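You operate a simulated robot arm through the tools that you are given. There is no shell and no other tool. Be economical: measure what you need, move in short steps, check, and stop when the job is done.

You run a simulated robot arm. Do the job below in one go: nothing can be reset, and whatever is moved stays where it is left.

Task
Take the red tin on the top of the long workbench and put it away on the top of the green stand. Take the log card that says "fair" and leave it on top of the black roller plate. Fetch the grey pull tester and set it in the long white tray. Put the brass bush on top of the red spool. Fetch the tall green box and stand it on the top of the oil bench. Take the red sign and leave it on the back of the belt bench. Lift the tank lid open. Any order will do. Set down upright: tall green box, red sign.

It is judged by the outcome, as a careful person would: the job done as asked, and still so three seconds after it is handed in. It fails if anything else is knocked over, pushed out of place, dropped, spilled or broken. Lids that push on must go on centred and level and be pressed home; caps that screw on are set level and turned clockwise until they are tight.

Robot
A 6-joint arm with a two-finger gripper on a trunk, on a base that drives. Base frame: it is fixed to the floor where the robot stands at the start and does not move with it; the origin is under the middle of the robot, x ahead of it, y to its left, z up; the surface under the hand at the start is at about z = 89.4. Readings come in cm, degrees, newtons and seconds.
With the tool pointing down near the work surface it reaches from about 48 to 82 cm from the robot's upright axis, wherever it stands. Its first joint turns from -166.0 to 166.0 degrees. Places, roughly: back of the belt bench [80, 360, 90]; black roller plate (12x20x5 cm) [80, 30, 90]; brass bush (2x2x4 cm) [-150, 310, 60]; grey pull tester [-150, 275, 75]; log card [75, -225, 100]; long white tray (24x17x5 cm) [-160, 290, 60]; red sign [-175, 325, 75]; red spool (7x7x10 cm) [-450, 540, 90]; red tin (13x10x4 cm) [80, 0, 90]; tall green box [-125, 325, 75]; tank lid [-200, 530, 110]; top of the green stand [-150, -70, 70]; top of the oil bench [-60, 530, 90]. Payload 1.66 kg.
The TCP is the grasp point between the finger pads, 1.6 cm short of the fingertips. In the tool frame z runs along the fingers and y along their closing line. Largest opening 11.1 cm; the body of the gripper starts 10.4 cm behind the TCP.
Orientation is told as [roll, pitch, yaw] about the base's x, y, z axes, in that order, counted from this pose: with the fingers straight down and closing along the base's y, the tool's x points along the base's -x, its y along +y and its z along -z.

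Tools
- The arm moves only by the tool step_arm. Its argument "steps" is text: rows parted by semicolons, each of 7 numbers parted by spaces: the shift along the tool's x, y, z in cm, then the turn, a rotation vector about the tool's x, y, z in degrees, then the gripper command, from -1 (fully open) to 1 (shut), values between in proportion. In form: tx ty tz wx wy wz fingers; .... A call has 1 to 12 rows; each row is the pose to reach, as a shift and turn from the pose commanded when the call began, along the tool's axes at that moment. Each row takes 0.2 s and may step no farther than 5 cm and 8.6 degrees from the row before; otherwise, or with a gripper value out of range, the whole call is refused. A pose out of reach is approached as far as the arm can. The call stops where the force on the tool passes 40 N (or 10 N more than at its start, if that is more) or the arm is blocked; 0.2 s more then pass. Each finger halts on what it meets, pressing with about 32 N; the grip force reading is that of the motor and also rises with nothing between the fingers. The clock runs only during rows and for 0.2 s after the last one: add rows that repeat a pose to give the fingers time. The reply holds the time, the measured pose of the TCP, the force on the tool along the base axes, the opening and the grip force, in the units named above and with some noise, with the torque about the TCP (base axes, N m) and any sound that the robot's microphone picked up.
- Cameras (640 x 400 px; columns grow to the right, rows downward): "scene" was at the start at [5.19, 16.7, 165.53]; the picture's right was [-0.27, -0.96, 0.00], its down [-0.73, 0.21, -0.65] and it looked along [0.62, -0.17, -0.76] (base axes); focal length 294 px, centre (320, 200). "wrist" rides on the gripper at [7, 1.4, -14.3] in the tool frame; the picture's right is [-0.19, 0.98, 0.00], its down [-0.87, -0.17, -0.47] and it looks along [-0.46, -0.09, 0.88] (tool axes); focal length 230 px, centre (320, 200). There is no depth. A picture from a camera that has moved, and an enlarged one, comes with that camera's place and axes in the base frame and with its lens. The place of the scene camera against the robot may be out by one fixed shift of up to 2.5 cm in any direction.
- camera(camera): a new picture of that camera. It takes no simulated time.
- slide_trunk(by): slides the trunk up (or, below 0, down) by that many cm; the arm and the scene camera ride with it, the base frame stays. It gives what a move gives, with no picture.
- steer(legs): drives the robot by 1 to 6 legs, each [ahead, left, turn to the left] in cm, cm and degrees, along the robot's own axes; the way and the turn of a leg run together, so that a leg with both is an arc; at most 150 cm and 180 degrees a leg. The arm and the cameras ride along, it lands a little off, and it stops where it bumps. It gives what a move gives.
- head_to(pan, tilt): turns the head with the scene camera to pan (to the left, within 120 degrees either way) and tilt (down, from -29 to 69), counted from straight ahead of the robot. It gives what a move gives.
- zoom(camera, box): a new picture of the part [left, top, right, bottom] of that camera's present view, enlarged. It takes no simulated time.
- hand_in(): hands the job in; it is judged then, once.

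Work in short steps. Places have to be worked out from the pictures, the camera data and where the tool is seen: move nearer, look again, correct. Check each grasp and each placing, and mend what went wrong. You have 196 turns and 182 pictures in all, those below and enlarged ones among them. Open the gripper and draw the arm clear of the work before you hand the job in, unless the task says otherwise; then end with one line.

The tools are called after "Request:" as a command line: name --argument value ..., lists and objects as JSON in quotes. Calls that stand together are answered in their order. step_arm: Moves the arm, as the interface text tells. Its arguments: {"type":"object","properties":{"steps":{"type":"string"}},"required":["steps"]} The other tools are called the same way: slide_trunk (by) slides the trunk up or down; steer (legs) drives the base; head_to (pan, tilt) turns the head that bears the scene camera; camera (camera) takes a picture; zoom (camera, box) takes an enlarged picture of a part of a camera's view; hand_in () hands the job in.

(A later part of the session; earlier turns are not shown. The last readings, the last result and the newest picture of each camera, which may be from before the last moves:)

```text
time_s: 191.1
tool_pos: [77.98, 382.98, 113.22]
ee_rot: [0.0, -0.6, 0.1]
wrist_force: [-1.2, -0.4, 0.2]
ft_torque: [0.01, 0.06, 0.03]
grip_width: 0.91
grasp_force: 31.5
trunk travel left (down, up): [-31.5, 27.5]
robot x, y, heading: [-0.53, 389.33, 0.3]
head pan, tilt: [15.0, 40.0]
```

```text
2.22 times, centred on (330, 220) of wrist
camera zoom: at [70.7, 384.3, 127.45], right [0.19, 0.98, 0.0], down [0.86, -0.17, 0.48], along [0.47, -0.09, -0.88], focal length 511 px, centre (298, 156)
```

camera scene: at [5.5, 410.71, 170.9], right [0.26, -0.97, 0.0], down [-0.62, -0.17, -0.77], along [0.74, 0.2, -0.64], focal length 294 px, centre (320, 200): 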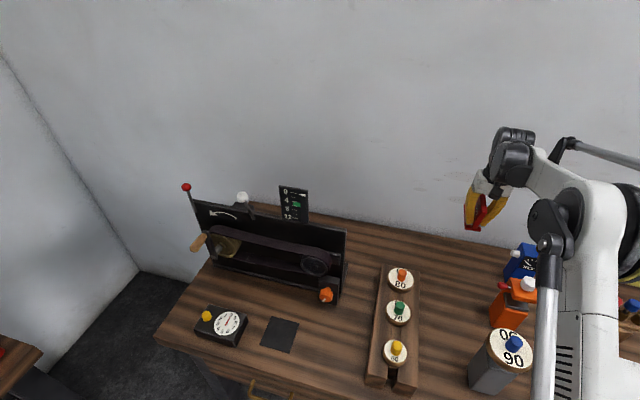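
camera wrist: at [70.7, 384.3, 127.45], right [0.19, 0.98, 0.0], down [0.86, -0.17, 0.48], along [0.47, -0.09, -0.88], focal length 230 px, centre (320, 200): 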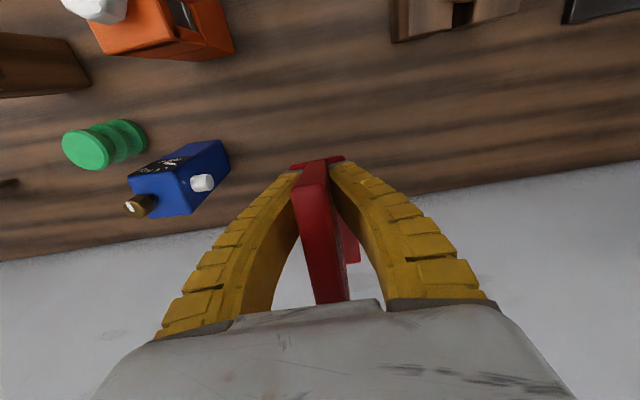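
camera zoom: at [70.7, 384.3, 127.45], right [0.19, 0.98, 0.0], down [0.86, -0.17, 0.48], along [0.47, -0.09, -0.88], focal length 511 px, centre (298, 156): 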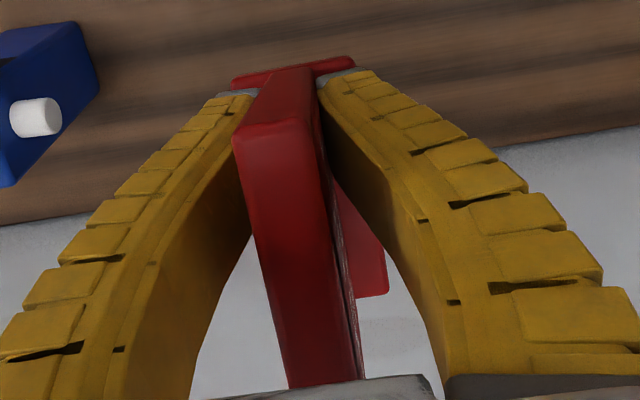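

The sign's centre sits ~3.7 cm beyond the TCP. I pull in 3 cm so its foot spans x≈73–84, and lower slowly to contact.

Request:
step_arm --steps "3 0 4 0 0.6 0 1; 3 0 8 0 0.6 0 1; 3 0 12 0 0.6 0 1; 3 0 15 0 0.6 0 1; 3 0 16 0 0.6 0 1; 3 0 16.6 0 0.6 0 1; 3 0 17.1 0 0.6 0 1; 3 0 17.5 0 0.6 0 1"

Request:
camera --camera "wrist"

Request:
zoom --camera "scene" --box '[400, 140, 580, 290]'

```text
time_s: 192.9
tool_pos: [75.02, 383.05, 95.68]
ee_rot: [0.0, -0.2, 0.1]
wrist_force: [-0.4, -0.2, -1.1]
ft_torque: [0.01, 0.03, -0.02]
grip_width: 0.86
grasp_force: 31.9
trunk travel left (down, up): [-31.5, 27.5]
robot x, y, heading: [-0.46, 389.99, 0.0]
head pan, tilt: [15.0, 40.0]
```

```text
111 pictures are left
camera wrist: at [68.09, 384.29, 109.91], right [0.19, 0.98, 0.0], down [0.86, -0.17, 0.47], along [0.47, -0.09, -0.88], focal length 230 px, centre (320, 200)
```

wrist: 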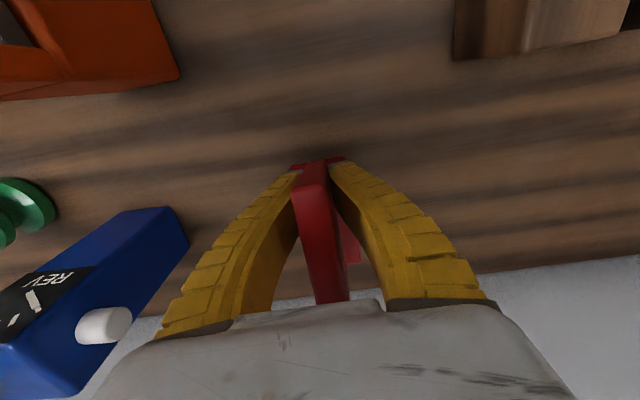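

```text
2.67 times, centred on (490, 215) of scene
camera zoom: at [5.53, 410.71, 170.89], right [0.26, -0.97, 0.0], down [-0.62, -0.17, -0.77], along [0.74, 0.2, -0.64], focal length 785 px, centre (-133, 160)
```

zoom: 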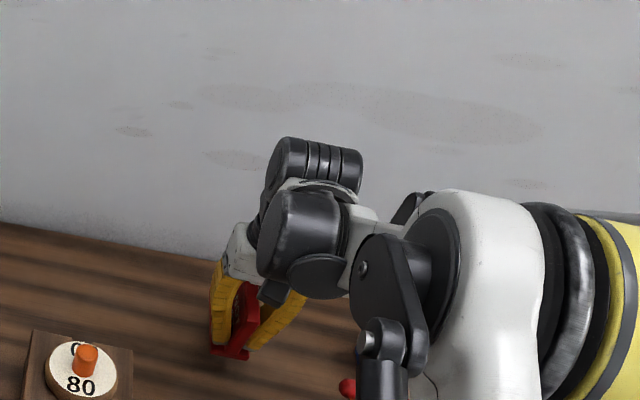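

No contact yet; I go on down in small steps.

Request:
step_arm --steps "0 0 0.4 0 0 0 1; 0 0 0.8 0 0 0 1; 0 0 1.2 0 0 0 1; 0 0 1.5 0 0 0 1; 0 0 1.8 0 0 0 1"

```text
time_s: 194.1
tool_pos: [75.13, 382.96, 94.03]
ee_rot: [0.0, -0.1, 0.1]
wrist_force: [-0.9, 0.4, -1.9]
ft_torque: [-0.01, 0.07, 0.0]
grip_width: 0.9
grasp_force: 32.0
trunk travel left (down, up): [-31.5, 27.5]
robot x, y, heading: [-0.63, 389.92, 0.2]
head pan, tilt: [15.0, 40.0]
```

Still free; continuing.

Request:
step_arm --steps "0 0 0.3 0 0 0 1; 0 0 0.6 0 0 0 1; 0 0 0.9 0 0 0 1; 0 0 1.2 0 0 0 1; 0 0 1.5 0 0 0 1; 0 0 1.8 0 0 0 1"

Request:
zoom --camera "scene" --box '[440, 200, 540, 290]'

```text
time_s: 195.5
tool_pos: [75.15, 383.16, 92.08]
ee_rot: [0.0, -0.2, 0.1]
wrist_force: [0.6, -0.4, -1.8]
ft_torque: [0.02, 0.03, -0.03]
grip_width: 0.88
grasp_force: 31.6
trunk travel left (down, up): [-31.5, 27.5]
robot x, y, heading: [-0.52, 390.01, 0.1]
head pan, tilt: [15.0, 40.0]
```

```text
4.44 times, centred on (490, 245) of scene
camera zoom: at [5.52, 410.71, 170.89], right [0.26, -0.97, 0.0], down [-0.62, -0.17, -0.77], along [0.74, 0.2, -0.64], focal length 1308 px, centre (-436, 0)
```

zoom: 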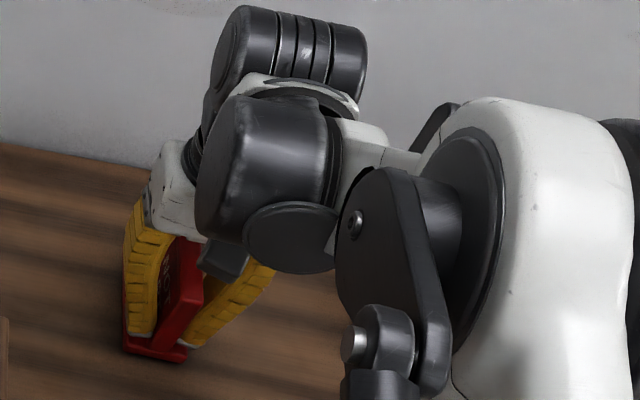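

Nearly there; a few smaller steps to touch.

Request:
step_arm --steps "0 0 0.2 0 0 0 1; 0 0 0.4 0 0 0 1; 0 0 0.6 0 0 0 1"

```text
time_s: 196.3
tool_pos: [74.98, 383.07, 91.67]
ee_rot: [0.0, -0.2, 0.1]
wrist_force: [5.5, 0.7, 12.4]
ft_torque: [-0.02, 0.02, -0.01]
grip_width: 1.43
grasp_force: 31.4
trunk travel left (down, up): [-31.5, 27.5]
robot x, y, heading: [-0.61, 389.68, 0.2]
head pan, tilt: [15.0, 40.0]
```

Contact (12 N). I open and rise straight up.

Request:
step_arm --steps "0 0 -0.1 0 0 0 0.7; 0 0 -0.1 0 0 0 0.3; 0 0 -0.1 0 0 0 0.1; 0 0 -0.1 0 0 0 0.1; 0 0 -3 0 0 0 0.1; 0 0 -7 0 0 0 0.1; 0 0 -12 0 0 0 0.1; 0 0 -17 0 0 0 0.1; 0 0 -22 0 0 0 0.1"

Request:
camera --camera "wrist"

Request:
camera --camera "scene"

```text
time_s: 198.3
tool_pos: [74.85, 382.98, 113.67]
ee_rot: [0.0, -0.2, 0.1]
wrist_force: [0.5, 0.2, 0.5]
ft_torque: [0.01, 0.02, 0.0]
grip_width: 5.23
grasp_force: 1.8
trunk travel left (down, up): [-31.5, 27.5]
robot x, y, heading: [-0.76, 389.32, 0.1]
head pan, tilt: [15.0, 40.0]
```

```text
108 pictures are left
camera wrist: at [67.85, 384.27, 127.95], right [0.19, 0.98, 0.0], down [0.86, -0.17, 0.47], along [0.47, -0.09, -0.88], focal length 230 px, centre (320, 200)
```

wrist: 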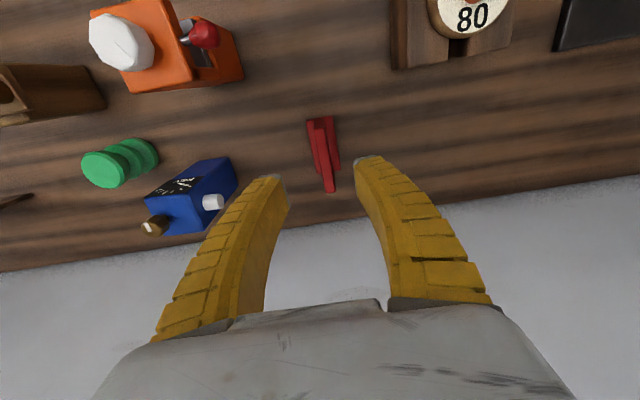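

```text
107 pictures are left
camera scene: at [5.39, 410.72, 170.9], right [0.26, -0.97, 0.0], down [-0.62, -0.17, -0.77], along [0.74, 0.2, -0.64], focal length 294 px, centre (320, 200)
```

scene: 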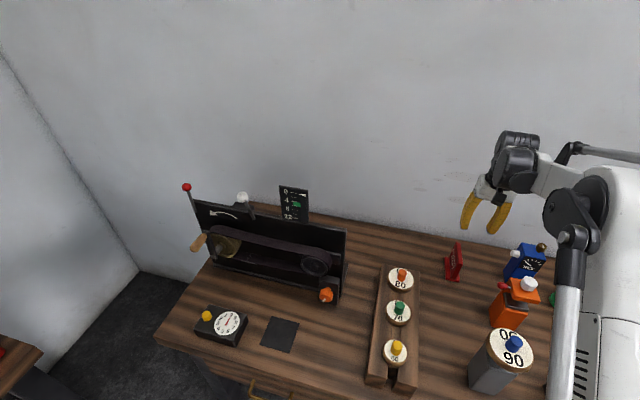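

The sign stands upright at the back. I raise and retract, then drive back to the trolley.

Request:
slide_trunk --by 20

Request:
step_arm --steps "4.5 0 0 0 0 0 -1; 9 0 0 0 0 0 -1; 13.5 0.5 0 0 0 0 -1; 18 1 0 0 0 0 -1; 22 2 0 0 0 0 -1"

Request:
steer --legs '[[-55, 0, 0], [0, -85, 0], [0, 0, -90], [0, 0, -90], [18, 0, 0]]'

Request:
head_to --pan -10 --tilt 50

Request:
camera --camera "wrist"

Request:
camera --camera "scene"

```text
time_s: 200.4
tool_pos: [74.84, 383.02, 133.61]
ee_rot: [0.0, -0.1, 0.1]
wrist_force: [-0.7, -0.3, -0.2]
ft_torque: [0.0, -0.02, 0.02]
grip_width: 5.22
grasp_force: 1.4
trunk travel left (down, up): [-51.5, 7.5]
robot x, y, heading: [-0.57, 389.39, 0.2]
head pan, tilt: [15.0, 40.0]
```

```text
time_s: 201.6
tool_pos: [52.7, 385.05, 133.55]
ee_rot: [-0.1, -0.2, 0.1]
wrist_force: [1.3, 0.3, 0.0]
ft_torque: [-0.05, -0.01, 0.03]
grip_width: 11.08
grasp_force: 0.2
trunk travel left (down, up): [-51.5, 7.5]
robot x, y, heading: [-0.61, 389.41, -0.0]
head pan, tilt: [15.0, 40.0]
```

```text
time_s: 217.7
tool_pos: [-125.61, 307.62, 133.52]
ee_rot: [0.0, -0.1, -179.4]
wrist_force: [0.0, 0.7, -0.3]
ft_torque: [0.03, -0.01, 0.02]
grip_width: 11.09
grasp_force: 0.0
trunk travel left (down, up): [-51.5, 7.5]
robot x, y, heading: [-72.03, 303.6, -179.3]
head pan, tilt: [15.0, 40.0]
```

```text
time_s: 218.6
tool_pos: [-125.53, 307.53, 133.51]
ee_rot: [0.0, -0.1, -179.3]
wrist_force: [-0.1, -0.5, -0.7]
ft_torque: [0.02, 0.02, 0.04]
grip_width: 11.05
grasp_force: 0.0
trunk travel left (down, up): [-51.5, 7.5]
robot x, y, heading: [-72.1, 303.16, -179.3]
head pan, tilt: [-10.0, 50.0]
```

```text
106 pictures are left
camera wrist: at [-118.5, 306.29, 147.8], right [-0.18, -0.98, 0.0], down [-0.87, 0.16, 0.47], along [-0.47, 0.08, -0.88], focal length 230 px, centre (320, 200)
```

wrist: 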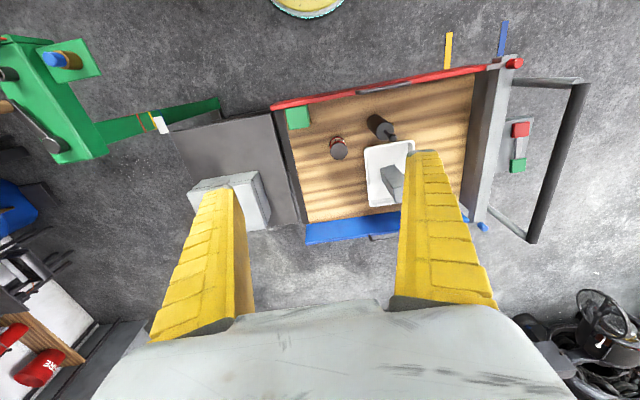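

```text
105 pictures are left
camera scene: at [-77.75, 285.51, 189.47], right [0.16, 0.99, 0.0], down [0.76, -0.12, -0.64], along [-0.63, 0.1, -0.77], focal length 294 px, centre (320, 200)
```

scene: 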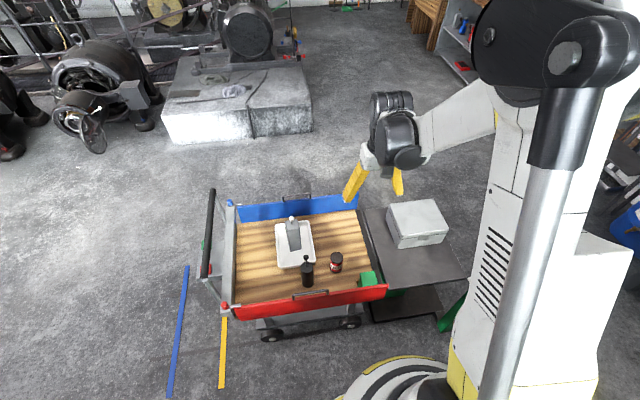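

I lower the trunk 38 and look at the can, bush and box from closer.

Request:
slide_trunk --by -38

Request:
camera --camera "wrist"

Request:
zoom --camera "scene" --box '[220, 120, 440, 260]'

```text
time_s: 222.2
tool_pos: [-125.62, 307.71, 95.42]
ee_rot: [0.0, -0.1, -179.3]
wrist_force: [0.8, 0.8, -0.3]
ft_torque: [0.02, -0.01, -0.03]
grip_width: 11.09
grasp_force: 0.1
trunk travel left (down, up): [-13.5, 45.5]
robot x, y, heading: [-72.09, 303.68, -179.4]
head pan, tilt: [-10.0, 50.0]
```

```text
104 pictures are left
camera wrist: at [-118.51, 306.3, 109.81], right [-0.18, -0.98, 0.0], down [-0.87, 0.16, 0.47], along [-0.47, 0.08, -0.88], focal length 230 px, centre (320, 200)
```

wrist: 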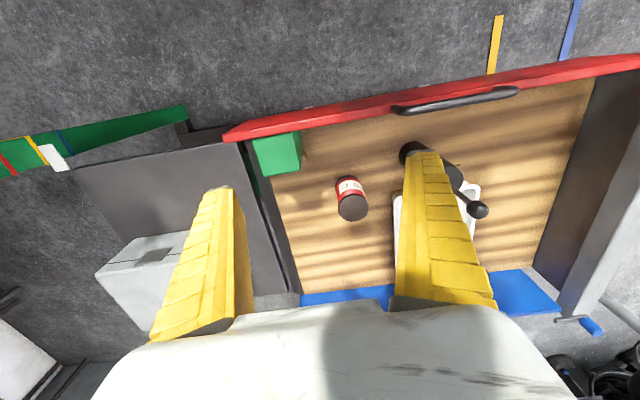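

```text
2.86 times, centred on (330, 190) of scene
camera zoom: at [-77.76, 285.52, 151.48], right [0.16, 0.99, 0.0], down [0.76, -0.12, -0.64], along [-0.63, 0.1, -0.77], focal length 841 px, centre (291, 229)
```

zoom: 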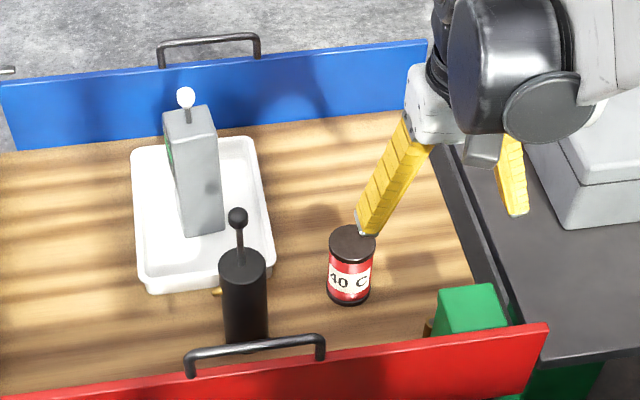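

The can ("40 C") is at (−141.8, 304). I move over it and lower the trunk 13.

Request:
step_arm --steps "-4.1 0.9 0 0 0 0 -1; -8.2 1.8 0 0 0 0 -1; -12.3 2.8 0 0 0 0 -1; -16.2 3.7 0 0 0 0 -1; -16.2 3.7 0 0 0 0 -1"

Request:
slide_trunk --by -13

Request:
camera --camera "wrist"

```text
time_s: 223.4
tool_pos: [-141.74, 303.82, 95.49]
ee_rot: [0.0, 0.0, -179.2]
wrist_force: [-0.2, 0.8, 0.2]
ft_torque: [0.0, -0.02, 0.0]
grip_width: 11.07
grasp_force: 0.1
trunk travel left (down, up): [-13.5, 45.5]
robot x, y, heading: [-71.97, 303.37, -179.2]
head pan, tilt: [-10.0, 50.0]
```

```text
time_s: 225.0
tool_pos: [-141.81, 303.71, 82.43]
ee_rot: [0.1, -0.1, -179.3]
wrist_force: [0.5, -0.4, 0.8]
ft_torque: [0.02, 0.01, -0.04]
grip_width: 11.1
grasp_force: 0.1
trunk travel left (down, up): [-0.5, 58.5]
robot x, y, heading: [-71.89, 303.29, -179.2]
head pan, tilt: [-10.0, 50.0]
```

```text
102 pictures are left
camera wrist: at [-134.75, 302.4, 96.84], right [-0.18, -0.98, 0.0], down [-0.87, 0.16, 0.47], along [-0.47, 0.08, -0.88], focal length 230 px, centre (320, 200)
```

wrist: 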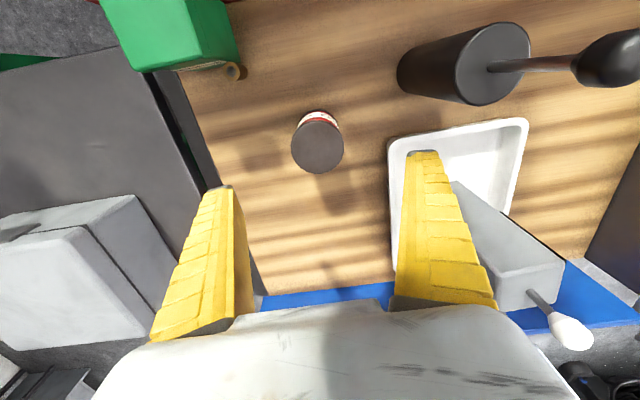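

Centred on the can. I go down to z≈66.5 and close.

Request:
step_arm --steps "0 0 4 0 0 0 -1; 0 0 8 0 0 0 -1; 0 0 12 0 0 0 -1; 0 0 15.8 0 0 0 -1; 0 0 15.8 0 0 0 -0.2; 0 0 15.8 0 0 0 0.3; 0 0 15.8 0 0 0 1; 0 0 15.8 0 0 0 1"

```text
time_s: 226.8
tool_pos: [-141.75, 303.81, 66.68]
ee_rot: [0.0, -0.2, -179.3]
wrist_force: [1.8, 1.3, 2.9]
ft_torque: [-0.12, 0.07, 0.0]
grip_width: 5.56
grasp_force: 32.2
trunk travel left (down, up): [-0.5, 58.5]
robot x, y, heading: [-71.6, 303.43, -179.5]
head pan, tilt: [-10.0, 50.0]
```

Held. I lift 2 cm, carry it back to (−148.2, 305.8), set it down and rise.

Request:
step_arm --steps "0 0 -2 0 0 0 1; -3.2 -1 -2 0 0 0 1; -6.4 -2 -2 0 0 0 1; -6.4 -2 -1 0 0 0 1; -6.4 -2 0 0 0 0 1; -6.4 -2 0.2 0 0 0 1; -6.4 -2 0.1 0 0 0 0.2; -6.4 -2 0.1 0 0 0 -0.5; -6.4 -2 0.1 0 0 0 -0.8; -6.4 -2 -4 0 0 0 -0.8; -6.4 -2 -8 0 0 0 -0.8; -6.4 -2 -12 0 0 0 -0.8"

Request:
camera --camera "wrist"

```text
time_s: 229.4
tool_pos: [-148.24, 305.52, 78.77]
ee_rot: [0.0, -0.2, -179.3]
wrist_force: [-0.8, -0.6, 0.3]
ft_torque: [0.02, 0.02, 0.0]
grip_width: 10.07
grasp_force: 0.7
trunk travel left (down, up): [-0.5, 58.5]
robot x, y, heading: [-71.97, 303.8, -179.2]
head pan, tilt: [-10.0, 50.0]
```

```text
101 pictures are left
camera wrist: at [-141.13, 304.25, 93.07], right [-0.18, -0.98, 0.0], down [-0.87, 0.16, 0.47], along [-0.47, 0.08, -0.88], focal length 230 px, centre (320, 200)
```

wrist: 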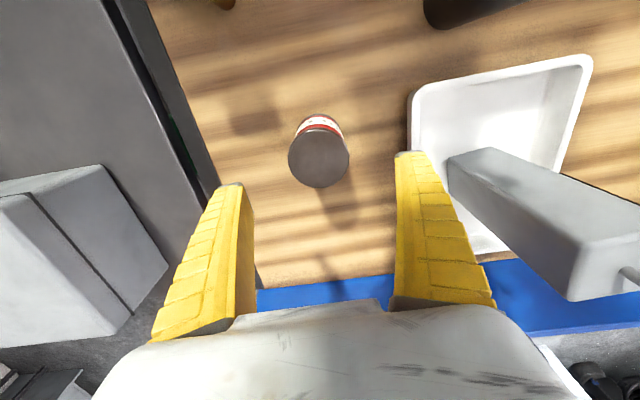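

Can is back in its place. I rise and move toward the green box.

Request:
step_arm --steps "0 0 -5 0 0 0 -1; 0 0 -10 0 0 0 -1; 0 0 -15 0 0 0 -1; 4 -3 -15 0 0 0 -1; 8 -6 -15 0 0 0 -1; 12 -9 -15 0 0 0 -1; 14 -10.5 -15 0 0 0 -1"

Request:
camera --camera "wrist"

Request:
camera --camera "scene"

```text
time_s: 231.0
tool_pos: [-134.38, 316.33, 93.75]
ee_rot: [0.0, -0.2, -179.4]
wrist_force: [0.1, 0.1, -0.4]
ft_torque: [0.0, -0.01, 0.0]
grip_width: 11.1
grasp_force: 0.1
trunk travel left (down, up): [-0.5, 58.5]
robot x, y, heading: [-72.53, 303.39, -179.2]
head pan, tilt: [-10.0, 50.0]
```

```text
100 pictures are left
camera wrist: at [-127.27, 314.99, 107.96], right [-0.18, -0.98, 0.0], down [-0.87, 0.16, 0.47], along [-0.47, 0.08, -0.88], focal length 230 px, centre (320, 200)
```

wrist: 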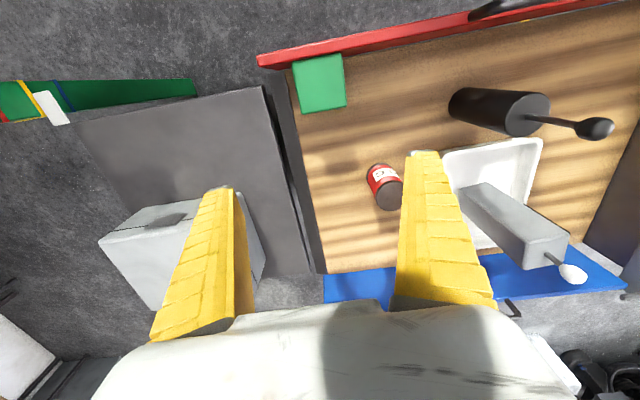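

```text
99 pictures are left
camera scene: at [-77.75, 285.54, 138.48], right [0.16, 0.99, 0.0], down [0.76, -0.12, -0.64], along [-0.63, 0.1, -0.77], focal length 294 px, centre (320, 200)
```

scene: 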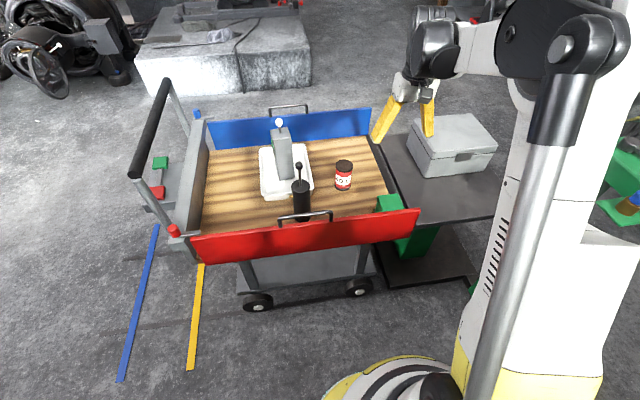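

The green box (≈6.5 cm wide) now stands at about (−128.6, 315) against the red panel, the bush just behind it. I go over it and down to z≈80 to check.

Request:
step_arm --steps "2.9 0.7 2 0 0 0 -0.8; 5.8 1.3 5 0 0 0 -0.8; 5.8 1.3 9.5 0 0 0 -0.8; 5.8 1.3 13 0 0 0 -0.8; 5.8 1.3 13 0 0 0 -0.8"

Request:
camera --camera "wrist"

Request:
zoom --camera "scene" --box '[320, 120, 480, 270]'

```text
time_s: 232.2
tool_pos: [-128.56, 315.05, 80.72]
ee_rot: [0.1, 0.0, -179.3]
wrist_force: [-1.6, -0.4, 0.7]
ft_torque: [-0.01, -0.01, -0.02]
grip_width: 10.06
grasp_force: 0.3
trunk travel left (down, up): [-0.5, 58.5]
robot x, y, heading: [-72.06, 303.6, -179.0]
head pan, tilt: [-10.0, 50.0]
```

```text
98 pictures are left
camera wrist: at [-121.52, 313.76, 95.03], right [-0.18, -0.98, 0.0], down [-0.87, 0.16, 0.47], along [-0.47, 0.08, -0.88], focal length 230 px, centre (320, 200)
```

wrist: 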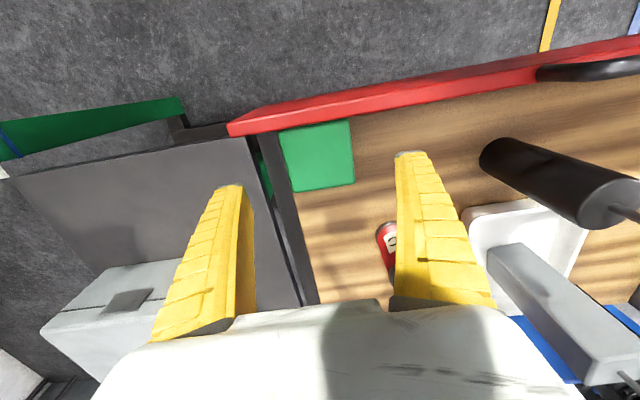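

```text
2.67 times, centred on (400, 195) of scene
camera zoom: at [-77.78, 285.53, 138.48], right [0.16, 0.99, 0.0], down [0.76, -0.12, -0.64], along [-0.63, 0.1, -0.77], focal length 785 px, centre (107, 213)
```

zoom: 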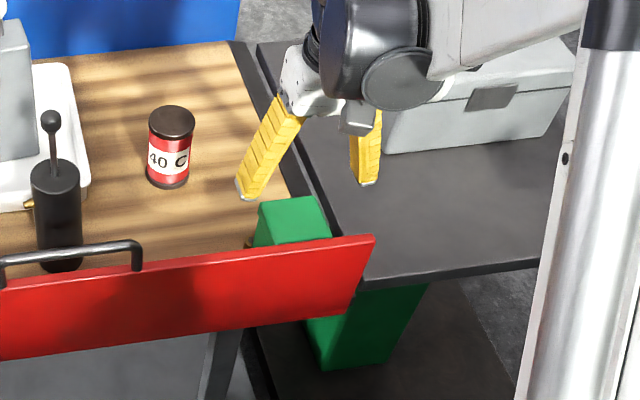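

Box top at z≈73.7, centre (−128.5, 315): aligned. I narrow the fingers to 8.6 cm, go down to z≈67, and close.

Request:
step_arm --steps "0 0 2 0 0 0 -0.55; 0 0 6 0 0 0 -0.55; 0 0 10 0 0 0 -0.55; 0 0 13.5 0 0 0 -0.55; 0 0 13.5 0 0 0 0; 0 0 13.5 0 0 0 1; 0 0 13.5 0 0 0 1"

Request:
camera --camera "wrist"

```text
time_s: 233.8
tool_pos: [-128.4, 315.15, 67.3]
ee_rot: [-0.1, -0.2, -179.3]
wrist_force: [-10.4, 6.4, 17.5]
ft_torque: [0.31, -0.17, -0.22]
grip_width: 6.22
grasp_force: 32.3
trunk travel left (down, up): [-0.5, 58.5]
robot x, y, heading: [-72.21, 303.62, -179.4]
head pan, tilt: [-10.0, 50.0]
```

```text
96 pictures are left
camera wrist: at [-121.43, 313.78, 81.57], right [-0.18, -0.98, 0.0], down [-0.87, 0.16, 0.47], along [-0.47, 0.08, -0.88], focal length 230 px, centre (320, 200)
```

wrist: 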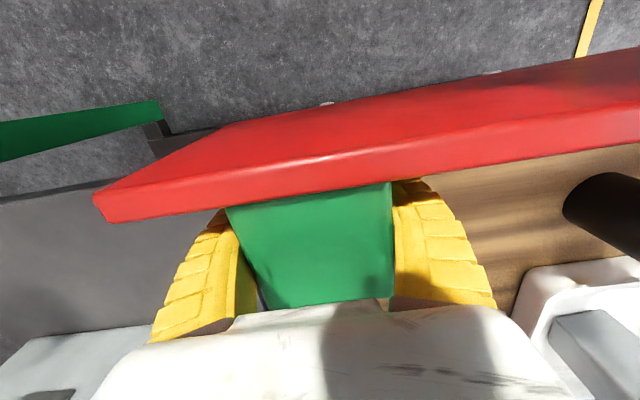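

Held (6.2 cm), with a light side force from the panel. I lift it straight up in small steps.

Request:
step_arm --steps "0 0 -1 0 0 0 1; 0 0 -3 0 0 0 1; 0 0 -7 0 0 0 1; 0 0 -12 0 0 0 1; 0 0 -17 0 0 0 1; 0 0 -21 0 0 0 1"

Request:
camera --camera "wrist"

Request:
zoom --camera "scene" --box '[300, 100, 480, 270]'

```text
time_s: 235.2
tool_pos: [-128.49, 315.11, 88.28]
ee_rot: [-0.1, -0.1, -179.4]
wrist_force: [0.3, -0.9, -2.7]
ft_torque: [0.0, -0.02, 0.0]
grip_width: 6.04
grasp_force: 31.5
trunk travel left (down, up): [-0.5, 58.5]
robot x, y, heading: [-72.02, 303.2, -179.3]
head pan, tilt: [-10.0, 50.0]
```

```text
95 pictures are left
camera wrist: at [-121.46, 313.75, 102.54], right [-0.18, -0.98, 0.0], down [-0.87, 0.16, 0.47], along [-0.47, 0.08, -0.88], focal length 230 px, centre (320, 200)
```

wrist: 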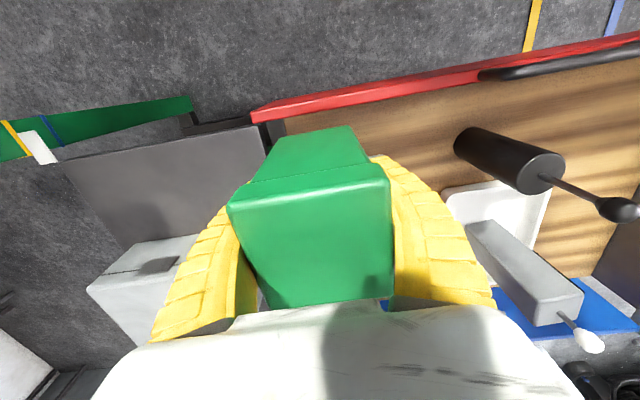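

```text
2.35 times, centred on (390, 185) of scene
camera zoom: at [-77.78, 285.52, 138.47], right [0.16, 0.99, 0.0], down [0.76, -0.12, -0.64], along [-0.63, 0.1, -0.77], focal length 692 px, centre (155, 235)
```

zoom: 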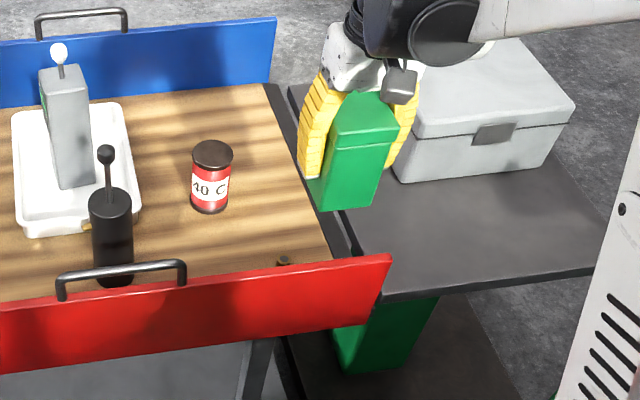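

Box held, bush still standing. I raise the trunk 35, back off, turn to +y and drive toward the oil bench.

Request:
slide_trunk --by 35

Request:
steer --legs '[[-25, 0, 0], [0, 0, -90], [100, 0, 0]]'

Request:
head_to --pan 0 --tilt 35

Request:
camera --camera "scene"

```text
time_s: 238.6
tool_pos: [-128.4, 315.08, 123.17]
ee_rot: [0.0, -0.1, -179.3]
wrist_force: [0.3, -0.7, -2.7]
ft_torque: [0.01, -0.02, -0.01]
grip_width: 6.02
grasp_force: 31.8
trunk travel left (down, up): [-35.5, 23.5]
robot x, y, heading: [-72.46, 303.55, -179.3]
head pan, tilt: [-10.0, 50.0]
```

```text
time_s: 249.1
tool_pos: [-36.59, 460.47, 123.3]
ee_rot: [0.0, -0.1, 90.7]
wrist_force: [-0.5, 1.3, -2.9]
ft_torque: [-0.02, -0.03, -0.02]
grip_width: 6.01
grasp_force: 32.0
trunk travel left (down, up): [-35.5, 23.5]
robot x, y, heading: [-48.14, 404.15, 90.7]
head pan, tilt: [-10.0, 50.0]
```

```text
time_s: 249.8
tool_pos: [-36.45, 460.57, 123.19]
ee_rot: [0.0, -0.1, 90.8]
wrist_force: [-0.3, -0.2, -2.8]
ft_torque: [0.0, 0.0, 0.0]
grip_width: 6.02
grasp_force: 31.4
trunk travel left (down, up): [-35.5, 23.5]
robot x, y, heading: [-48.15, 404.46, 90.7]
head pan, tilt: [0.0, 35.0]
```

```text
93 pictures are left
camera scene: at [-67.46, 410.59, 175.64], right [1.0, 0.01, 0.0], down [0.01, -0.57, -0.82], along [-0.01, 0.82, -0.57], focal length 294 px, centre (320, 200)
```

scene: 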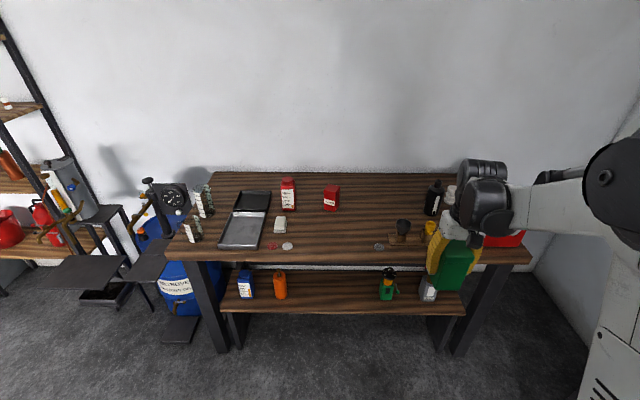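

Plenty of free top at about (−47, 521). I drive 43 cm ahead and move the box over that spot.

Request:
steer --legs '[[43, 0, -0.7]]'

Request:
step_arm --steps "-4 2.2 0 0 0 0 1; -8 4.4 0 0 0 0 1; -12 6.6 0 0 0 0 1; -16 8.8 0 0 0 0 1; -18 10.4 0 0 0 0 1; -18 10.4 5 0 0 0 1; -18 10.4 10 0 0 0 1; -18 10.4 15 0 0 0 1; -18 10.4 18 0 0 0 1; -18 10.4 18 0 0 0 1"

Request:
camera --camera "scene"

Request:
camera --camera "wrist"

```text
time_s: 252.5
tool_pos: [-36.22, 503.41, 123.23]
ee_rot: [0.0, -0.1, 90.1]
wrist_force: [-0.5, 0.0, -3.8]
ft_torque: [-0.01, 0.01, -0.01]
grip_width: 5.98
grasp_force: 31.6
trunk travel left (down, up): [-35.5, 23.5]
robot x, y, heading: [-48.48, 447.0, 90.2]
head pan, tilt: [0.0, 35.0]
```

```text
time_s: 254.7
tool_pos: [-46.67, 521.34, 105.21]
ee_rot: [-0.1, -0.1, 90.1]
wrist_force: [-0.2, 1.0, -3.1]
ft_torque: [-0.03, 0.01, 0.02]
grip_width: 5.99
grasp_force: 32.4
trunk travel left (down, up): [-35.5, 23.5]
robot x, y, heading: [-48.86, 447.24, 90.1]
head pan, tilt: [0.0, 35.0]
```

```text
92 pictures are left
camera scene: at [-67.7, 453.63, 175.65], right [1.0, 0.0, 0.0], down [0.0, -0.57, -0.82], along [0.0, 0.82, -0.57], focal length 294 px, centre (320, 200)
```

scene: 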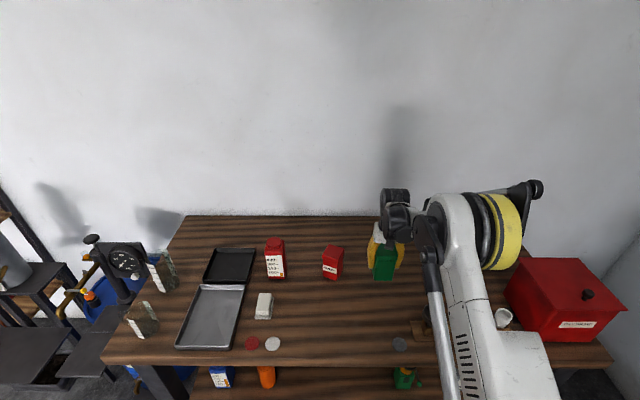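

```text
91 pictures are left
camera wrist: at [-48.03, 514.27, 119.39], right [-0.98, 0.19, 0.0], down [0.17, 0.86, 0.47], along [0.09, 0.47, -0.88], focal length 230 px, centre (320, 200)
```

wrist: 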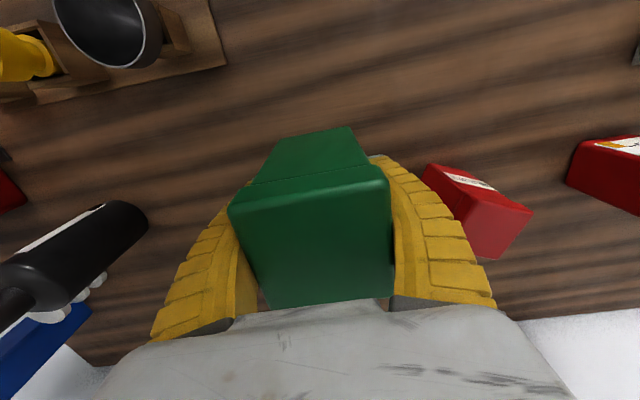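

Clear all round. I lower to contact (expected z≈96.5).

Request:
step_arm --steps "0 0 4 0 0 0 1; 0 0 7 0 0 0 1; 0 0 7.8 0 0 0 1; 0 0 8.3 0 0 0 1; 0 0 8.8 0 0 0 1; 0 0 9.2 0 0 0 1"

```text
time_s: 256.1
tool_pos: [-46.75, 521.3, 96.02]
ee_rot: [0.0, -0.1, 90.2]
wrist_force: [-0.2, -0.1, -3.3]
ft_torque: [0.03, 0.02, 0.06]
grip_width: 6.02
grasp_force: 32.4
trunk travel left (down, up): [-35.5, 23.5]
robot x, y, heading: [-48.28, 446.86, 89.9]
head pan, tilt: [0.0, 35.0]
```

Request:
step_arm --steps "0 0 0.3 0 0 0 1; 0 0 0.6 0 0 0 1; 0 0 0.9 0 0 0 1; 0 0 1.2 0 0 0 1; 0 0 1.5 0 0 0 1; 0 0 1.8 0 0 0 1"

Request:
zoom --camera "scene" --box '[320, 180, 460, 300]'

```text
time_s: 257.5
tool_pos: [-46.7, 521.25, 94.33]
ee_rot: [-0.1, -0.2, 90.0]
wrist_force: [0.2, 0.4, -3.3]
ft_torque: [0.02, 0.02, -0.03]
grip_width: 6.0
grasp_force: 31.7
trunk travel left (down, up): [-35.5, 23.5]
robot x, y, heading: [-48.66, 447.26, 89.8]
head pan, tilt: [0.0, 35.0]
```

```text
3.33 times, centred on (390, 240) of scene
camera zoom: at [-67.7, 453.67, 175.64], right [1.0, 0.0, 0.0], down [0.0, -0.57, -0.82], along [0.0, 0.82, -0.57], focal length 981 px, centre (87, 67)
```

zoom: 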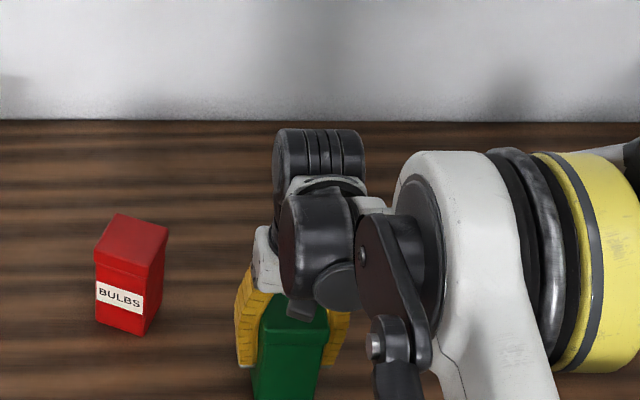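

Not down yet; I continue in small steps.

Request:
step_arm --steps "0 0 0.4 0 0 0 1; 0 0 0.8 0 0 0 1; 0 0 1.2 0 0 0 1; 0 0 1.6 0 0 0 1; 0 0 2 0 0 0 1; 0 0 2.4 0 0 0 1"

```text
time_s: 258.9
tool_pos: [-46.69, 521.18, 92.31]
ee_rot: [0.0, -0.4, 90.1]
wrist_force: [-0.7, -3.0, 31.1]
ft_torque: [-0.39, -0.1, 0.07]
grip_width: 7.01
grasp_force: 32.0
trunk travel left (down, up): [-35.5, 23.5]
robot x, y, heading: [-48.48, 447.26, 90.0]
head pan, tilt: [0.0, 35.0]
stopped in row 6: the force on the tool passed its limit at 44 N (the readings are from after the stop); the commanded pose is now the measured one
```

Firm contact. I ease up slightly, open, and rise.

Request:
step_arm --steps "0 0 -0.3 0 0 0 0.6; 0 0 -0.3 0 0 0 0; 0 0 -0.3 0 0 0 -0.6; 0 0 -0.3 0 0 0 -0.8; 0 0 -4 0 0 0 -0.8; 0 0 -8 0 0 0 -0.8; 0 0 -12 0 0 0 -0.8; 0 0 -16 0 0 0 -0.8; 0 0 -20 0 0 0 -0.8; 0 0 -24 0 0 0 -0.8"

Request:
camera --camera "wrist"

Request:
camera --camera "scene"

```text
time_s: 261.1
tool_pos: [-46.72, 521.26, 116.0]
ee_rot: [0.0, -0.3, 90.2]
wrist_force: [0.6, -0.2, 1.0]
ft_torque: [0.01, 0.0, -0.01]
grip_width: 10.05
grasp_force: 0.6
trunk travel left (down, up): [-35.5, 23.5]
robot x, y, heading: [-48.42, 446.9, 90.1]
head pan, tilt: [0.0, 35.0]
```

```text
89 pictures are left
camera wrist: at [-48.06, 514.16, 130.21], right [-0.98, 0.19, 0.0], down [0.17, 0.86, 0.47], along [0.09, 0.47, -0.88], focal length 230 px, centre (320, 200)
```

wrist: 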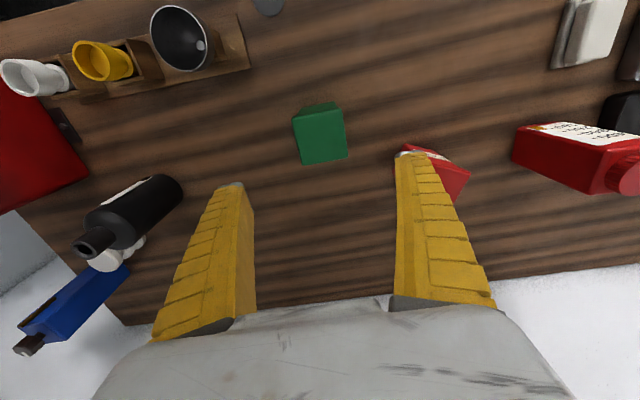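

```text
88 pictures are left
camera scene: at [-67.69, 453.55, 175.65], right [1.0, 0.0, 0.0], down [0.0, -0.57, -0.82], along [0.0, 0.82, -0.57], focal length 294 px, centre (320, 200)
```

scene: 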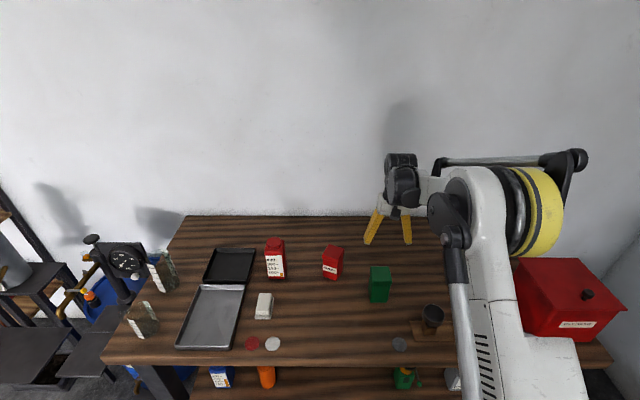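

The green box stands on the oil bench. I retract, back off, and move left to see the tank.

Request:
step_arm --steps "4.5 0 0 0 0 0 -1; 9 0 0 0 0 0 -1; 13.5 0 0 0 0 0 -1; 18 0 0 0 0 0 -1; 20 0 0 0 0 0 -1"

Request:
steer --legs '[[-18, 0, 0], [0, 110, 0]]'

Request:
head_to --pan 15 --tilt 30

Request:
camera --camera "scene"

```text
time_s: 262.3
tool_pos: [-46.53, 501.31, 115.99]
ee_rot: [0.0, -0.2, 90.1]
wrist_force: [-0.4, 0.3, 0.0]
ft_torque: [0.02, -0.03, 0.04]
grip_width: 11.09
grasp_force: 0.1
trunk travel left (down, up): [-35.5, 23.5]
robot x, y, heading: [-48.49, 447.04, 90.0]
head pan, tilt: [0.0, 35.0]
```

```text
time_s: 269.0
tool_pos: [-156.27, 482.58, 115.88]
ee_rot: [0.0, -0.1, 90.7]
wrist_force: [-0.4, 0.0, 1.2]
ft_torque: [0.0, -0.04, -0.02]
grip_width: 11.08
grasp_force: 0.0
trunk travel left (down, up): [-35.5, 23.5]
robot x, y, heading: [-157.55, 428.43, 90.5]
head pan, tilt: [0.0, 35.0]
```

```text
time_s: 269.8
tool_pos: [-156.2, 482.62, 115.72]
ee_rot: [0.0, -0.2, 90.9]
wrist_force: [-0.1, -0.8, 0.3]
ft_torque: [0.0, 0.02, 0.03]
grip_width: 11.09
grasp_force: 0.2
trunk travel left (down, up): [-35.5, 23.5]
robot x, y, heading: [-157.47, 428.14, 90.6]
head pan, tilt: [15.0, 30.0]
```

```text
87 pictures are left
camera scene: at [-179.12, 434.52, 176.42], right [0.96, 0.27, 0.0], down [0.14, -0.48, -0.87], along [-0.23, 0.83, -0.5], focal length 294 px, centre (320, 200)
```

scene: 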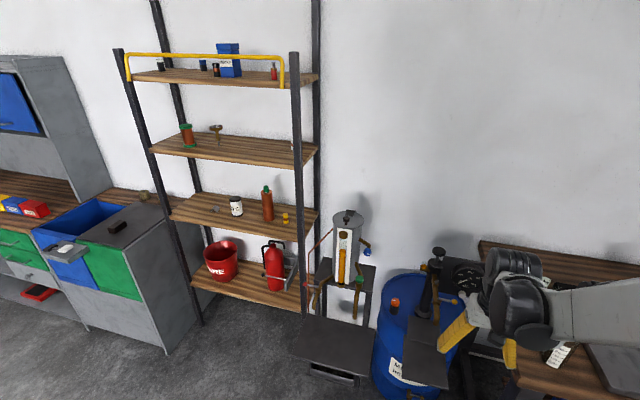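

Request:
zoom --camera "scene" --box '[290, 190, 450, 320]'

```text
3.08 times, centred on (370, 255) of scene
camera zoom: at [-179.12, 434.52, 176.42], right [0.96, 0.27, 0.0], down [0.14, -0.48, -0.87], along [-0.23, 0.83, -0.5], focal length 905 px, centre (166, 31)
```

zoom: 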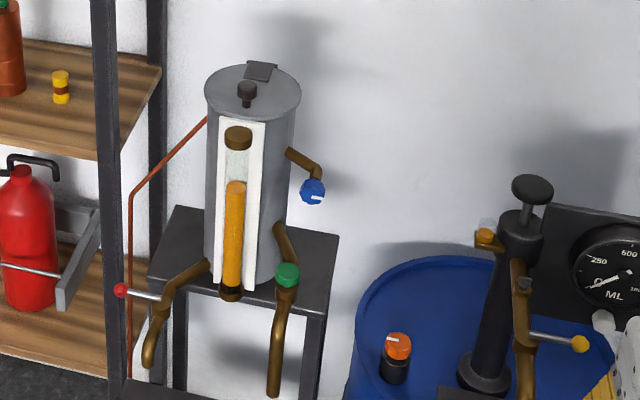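

The tank has a round lid with a knob in front and hinge at the back, near (−195, 532). I raise the trunk 10 and drive to (−195, 467).

Request:
slide_trunk --by 14

Request:
steer --legs '[[0, 38, -0.6], [32, 0, 0]]'

Request:
camera --camera "wrist"

Request:
head_to --pan 0 --tilt 40

Request:
camera --camera "scene"

```text
time_s: 271.4
tool_pos: [-156.25, 482.58, 129.91]
ee_rot: [0.0, -0.1, 90.8]
wrist_force: [0.2, 0.8, -0.5]
ft_torque: [0.0, 0.01, 0.01]
grip_width: 11.07
grasp_force: 0.1
trunk travel left (down, up): [-49.5, 9.5]
robot x, y, heading: [-157.41, 428.23, 90.7]
head pan, tilt: [15.0, 30.0]
```

```text
time_s: 275.6
tool_pos: [-194.08, 514.18, 129.93]
ee_rot: [-0.1, -0.1, 90.2]
wrist_force: [-0.1, 0.6, -0.6]
ft_torque: [-0.01, -0.02, 0.04]
grip_width: 11.09
grasp_force: 0.1
trunk travel left (down, up): [-49.5, 9.5]
robot x, y, heading: [-195.95, 459.97, 89.9]
head pan, tilt: [15.0, 30.0]
```

```text
85 pictures are left
camera wrist: at [-195.38, 507.09, 144.11], right [-0.98, 0.19, 0.0], down [0.16, 0.87, 0.47], along [0.09, 0.47, -0.88], focal length 230 px, centre (320, 200)
```

wrist: 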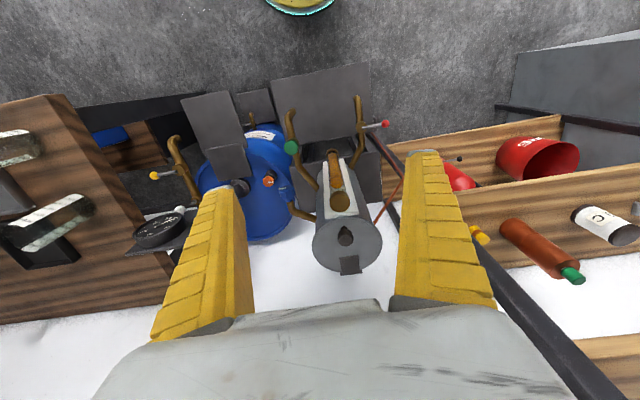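

```text
time_s: 276.4
tool_pos: [-194.04, 514.05, 129.8]
ee_rot: [0.1, -0.2, 90.2]
wrist_force: [0.0, 0.5, 0.2]
ft_torque: [-0.03, -0.02, -0.04]
grip_width: 11.09
grasp_force: 0.0
trunk travel left (down, up): [-49.5, 9.5]
robot x, y, heading: [-195.83, 459.61, 90.1]
head pan, tilt: [0.0, 40.0]
```

```text
84 pictures are left
camera scene: at [-215.12, 465.98, 188.9], right [1.0, 0.0, 0.0], down [0.0, -0.64, -0.77], along [0.0, 0.77, -0.64], focal length 294 px, centre (320, 200)
```

scene: 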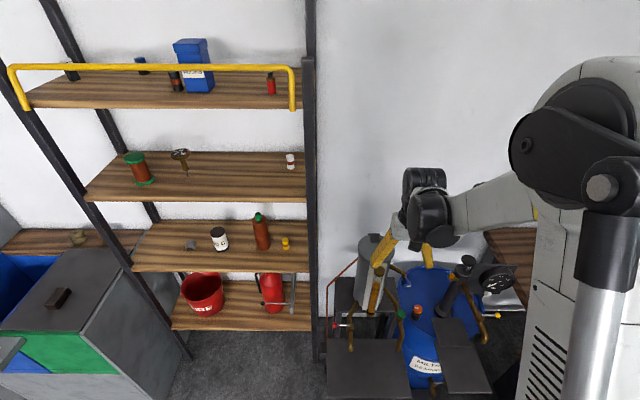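

Request:
zoom --camera "wrist" --box '[270, 140, 430, 290]'

Request:
zoom --camera "scene" --box '[310, 210, 450, 340]'

```text
2.67 times, centred on (350, 215) of wrist
camera zoom: at [-195.39, 506.99, 144.15], right [-0.98, 0.19, 0.0], down [0.16, 0.86, 0.47], along [0.09, 0.47, -0.88], focal length 614 px, centre (240, 160)
```

zoom: 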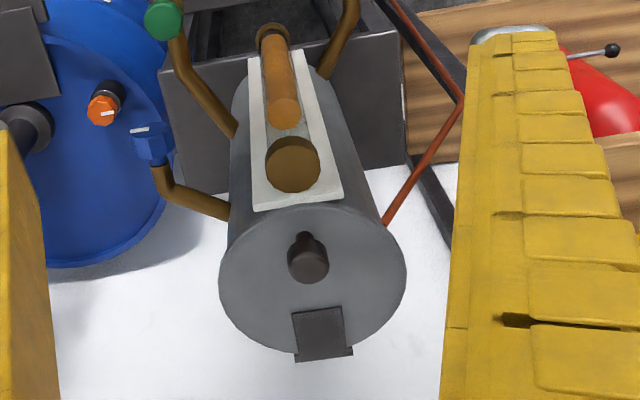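

```text
3.08 times, centred on (380, 275) of scene
camera zoom: at [-215.12, 465.98, 188.9], right [1.0, 0.0, 0.0], down [0.0, -0.64, -0.77], along [0.0, 0.77, -0.64], focal length 905 px, centre (135, -31)
```

zoom: 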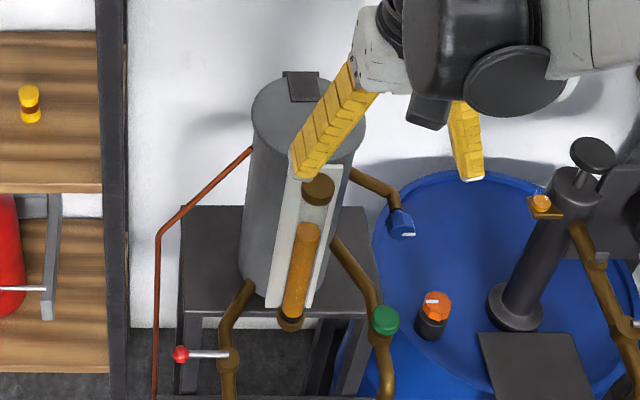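

Rough lid centre (−195, 538, 106), diameter ~15, hinge at the back. I move the hand 14 cm forward for a second view to triangulate.

Request:
step_arm --steps "-4.5 0.3 0 0 0 0 -1; -9 0.6 0 0 0 0 -1; -14 1 0 0 0 0 -1; -14 1 0 0 0 0 -1"

Request:
camera --camera "wrist"

```text
refused: row 3 steps farther than a row can; nothing moved
```

```text
81 pictures are left
camera wrist: at [-195.39, 506.99, 144.15], right [-0.98, 0.19, 0.0], down [0.16, 0.86, 0.47], along [0.09, 0.47, -0.88], focal length 230 px, centre (320, 200)
```

wrist: 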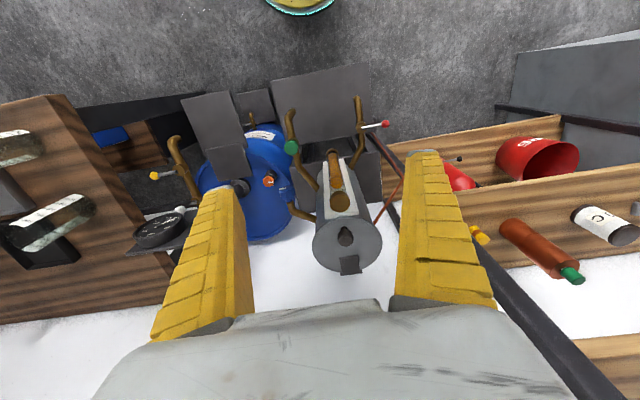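

Too long a row by a hair; again with 4 rows.

Request:
step_arm --steps "-4 0.3 0 0 0 0 -1; -8 0.6 0 0 0 0 -1; -11 0.8 0 0 0 0 -1; -14 1 0 0 0 0 -1; -14 1 0 0 0 0 -1"

Request:
zoom --camera "wrist" --box '[230, 80, 430, 240]'

```text
time_s: 277.6
tool_pos: [-195.18, 528.1, 129.96]
ee_rot: [-0.1, -0.3, 90.2]
wrist_force: [-0.3, 0.4, -0.4]
ft_torque: [0.04, -0.02, 0.01]
grip_width: 11.1
grasp_force: 0.0
trunk travel left (down, up): [-49.5, 9.5]
robot x, y, heading: [-196.02, 459.99, 90.3]
head pan, tilt: [0.0, 40.0]
```

```text
2.50 times, centred on (330, 160) of wrist
camera zoom: at [-196.45, 520.96, 144.17], right [-0.98, 0.19, 0.0], down [0.16, 0.86, 0.47], along [0.09, 0.47, -0.88], focal length 575 px, centre (295, 300)
```

zoom: 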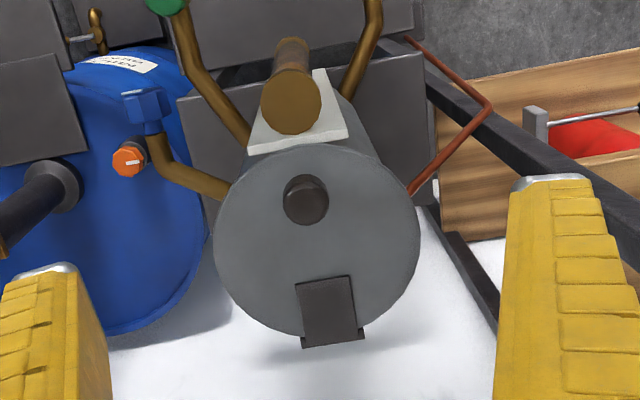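

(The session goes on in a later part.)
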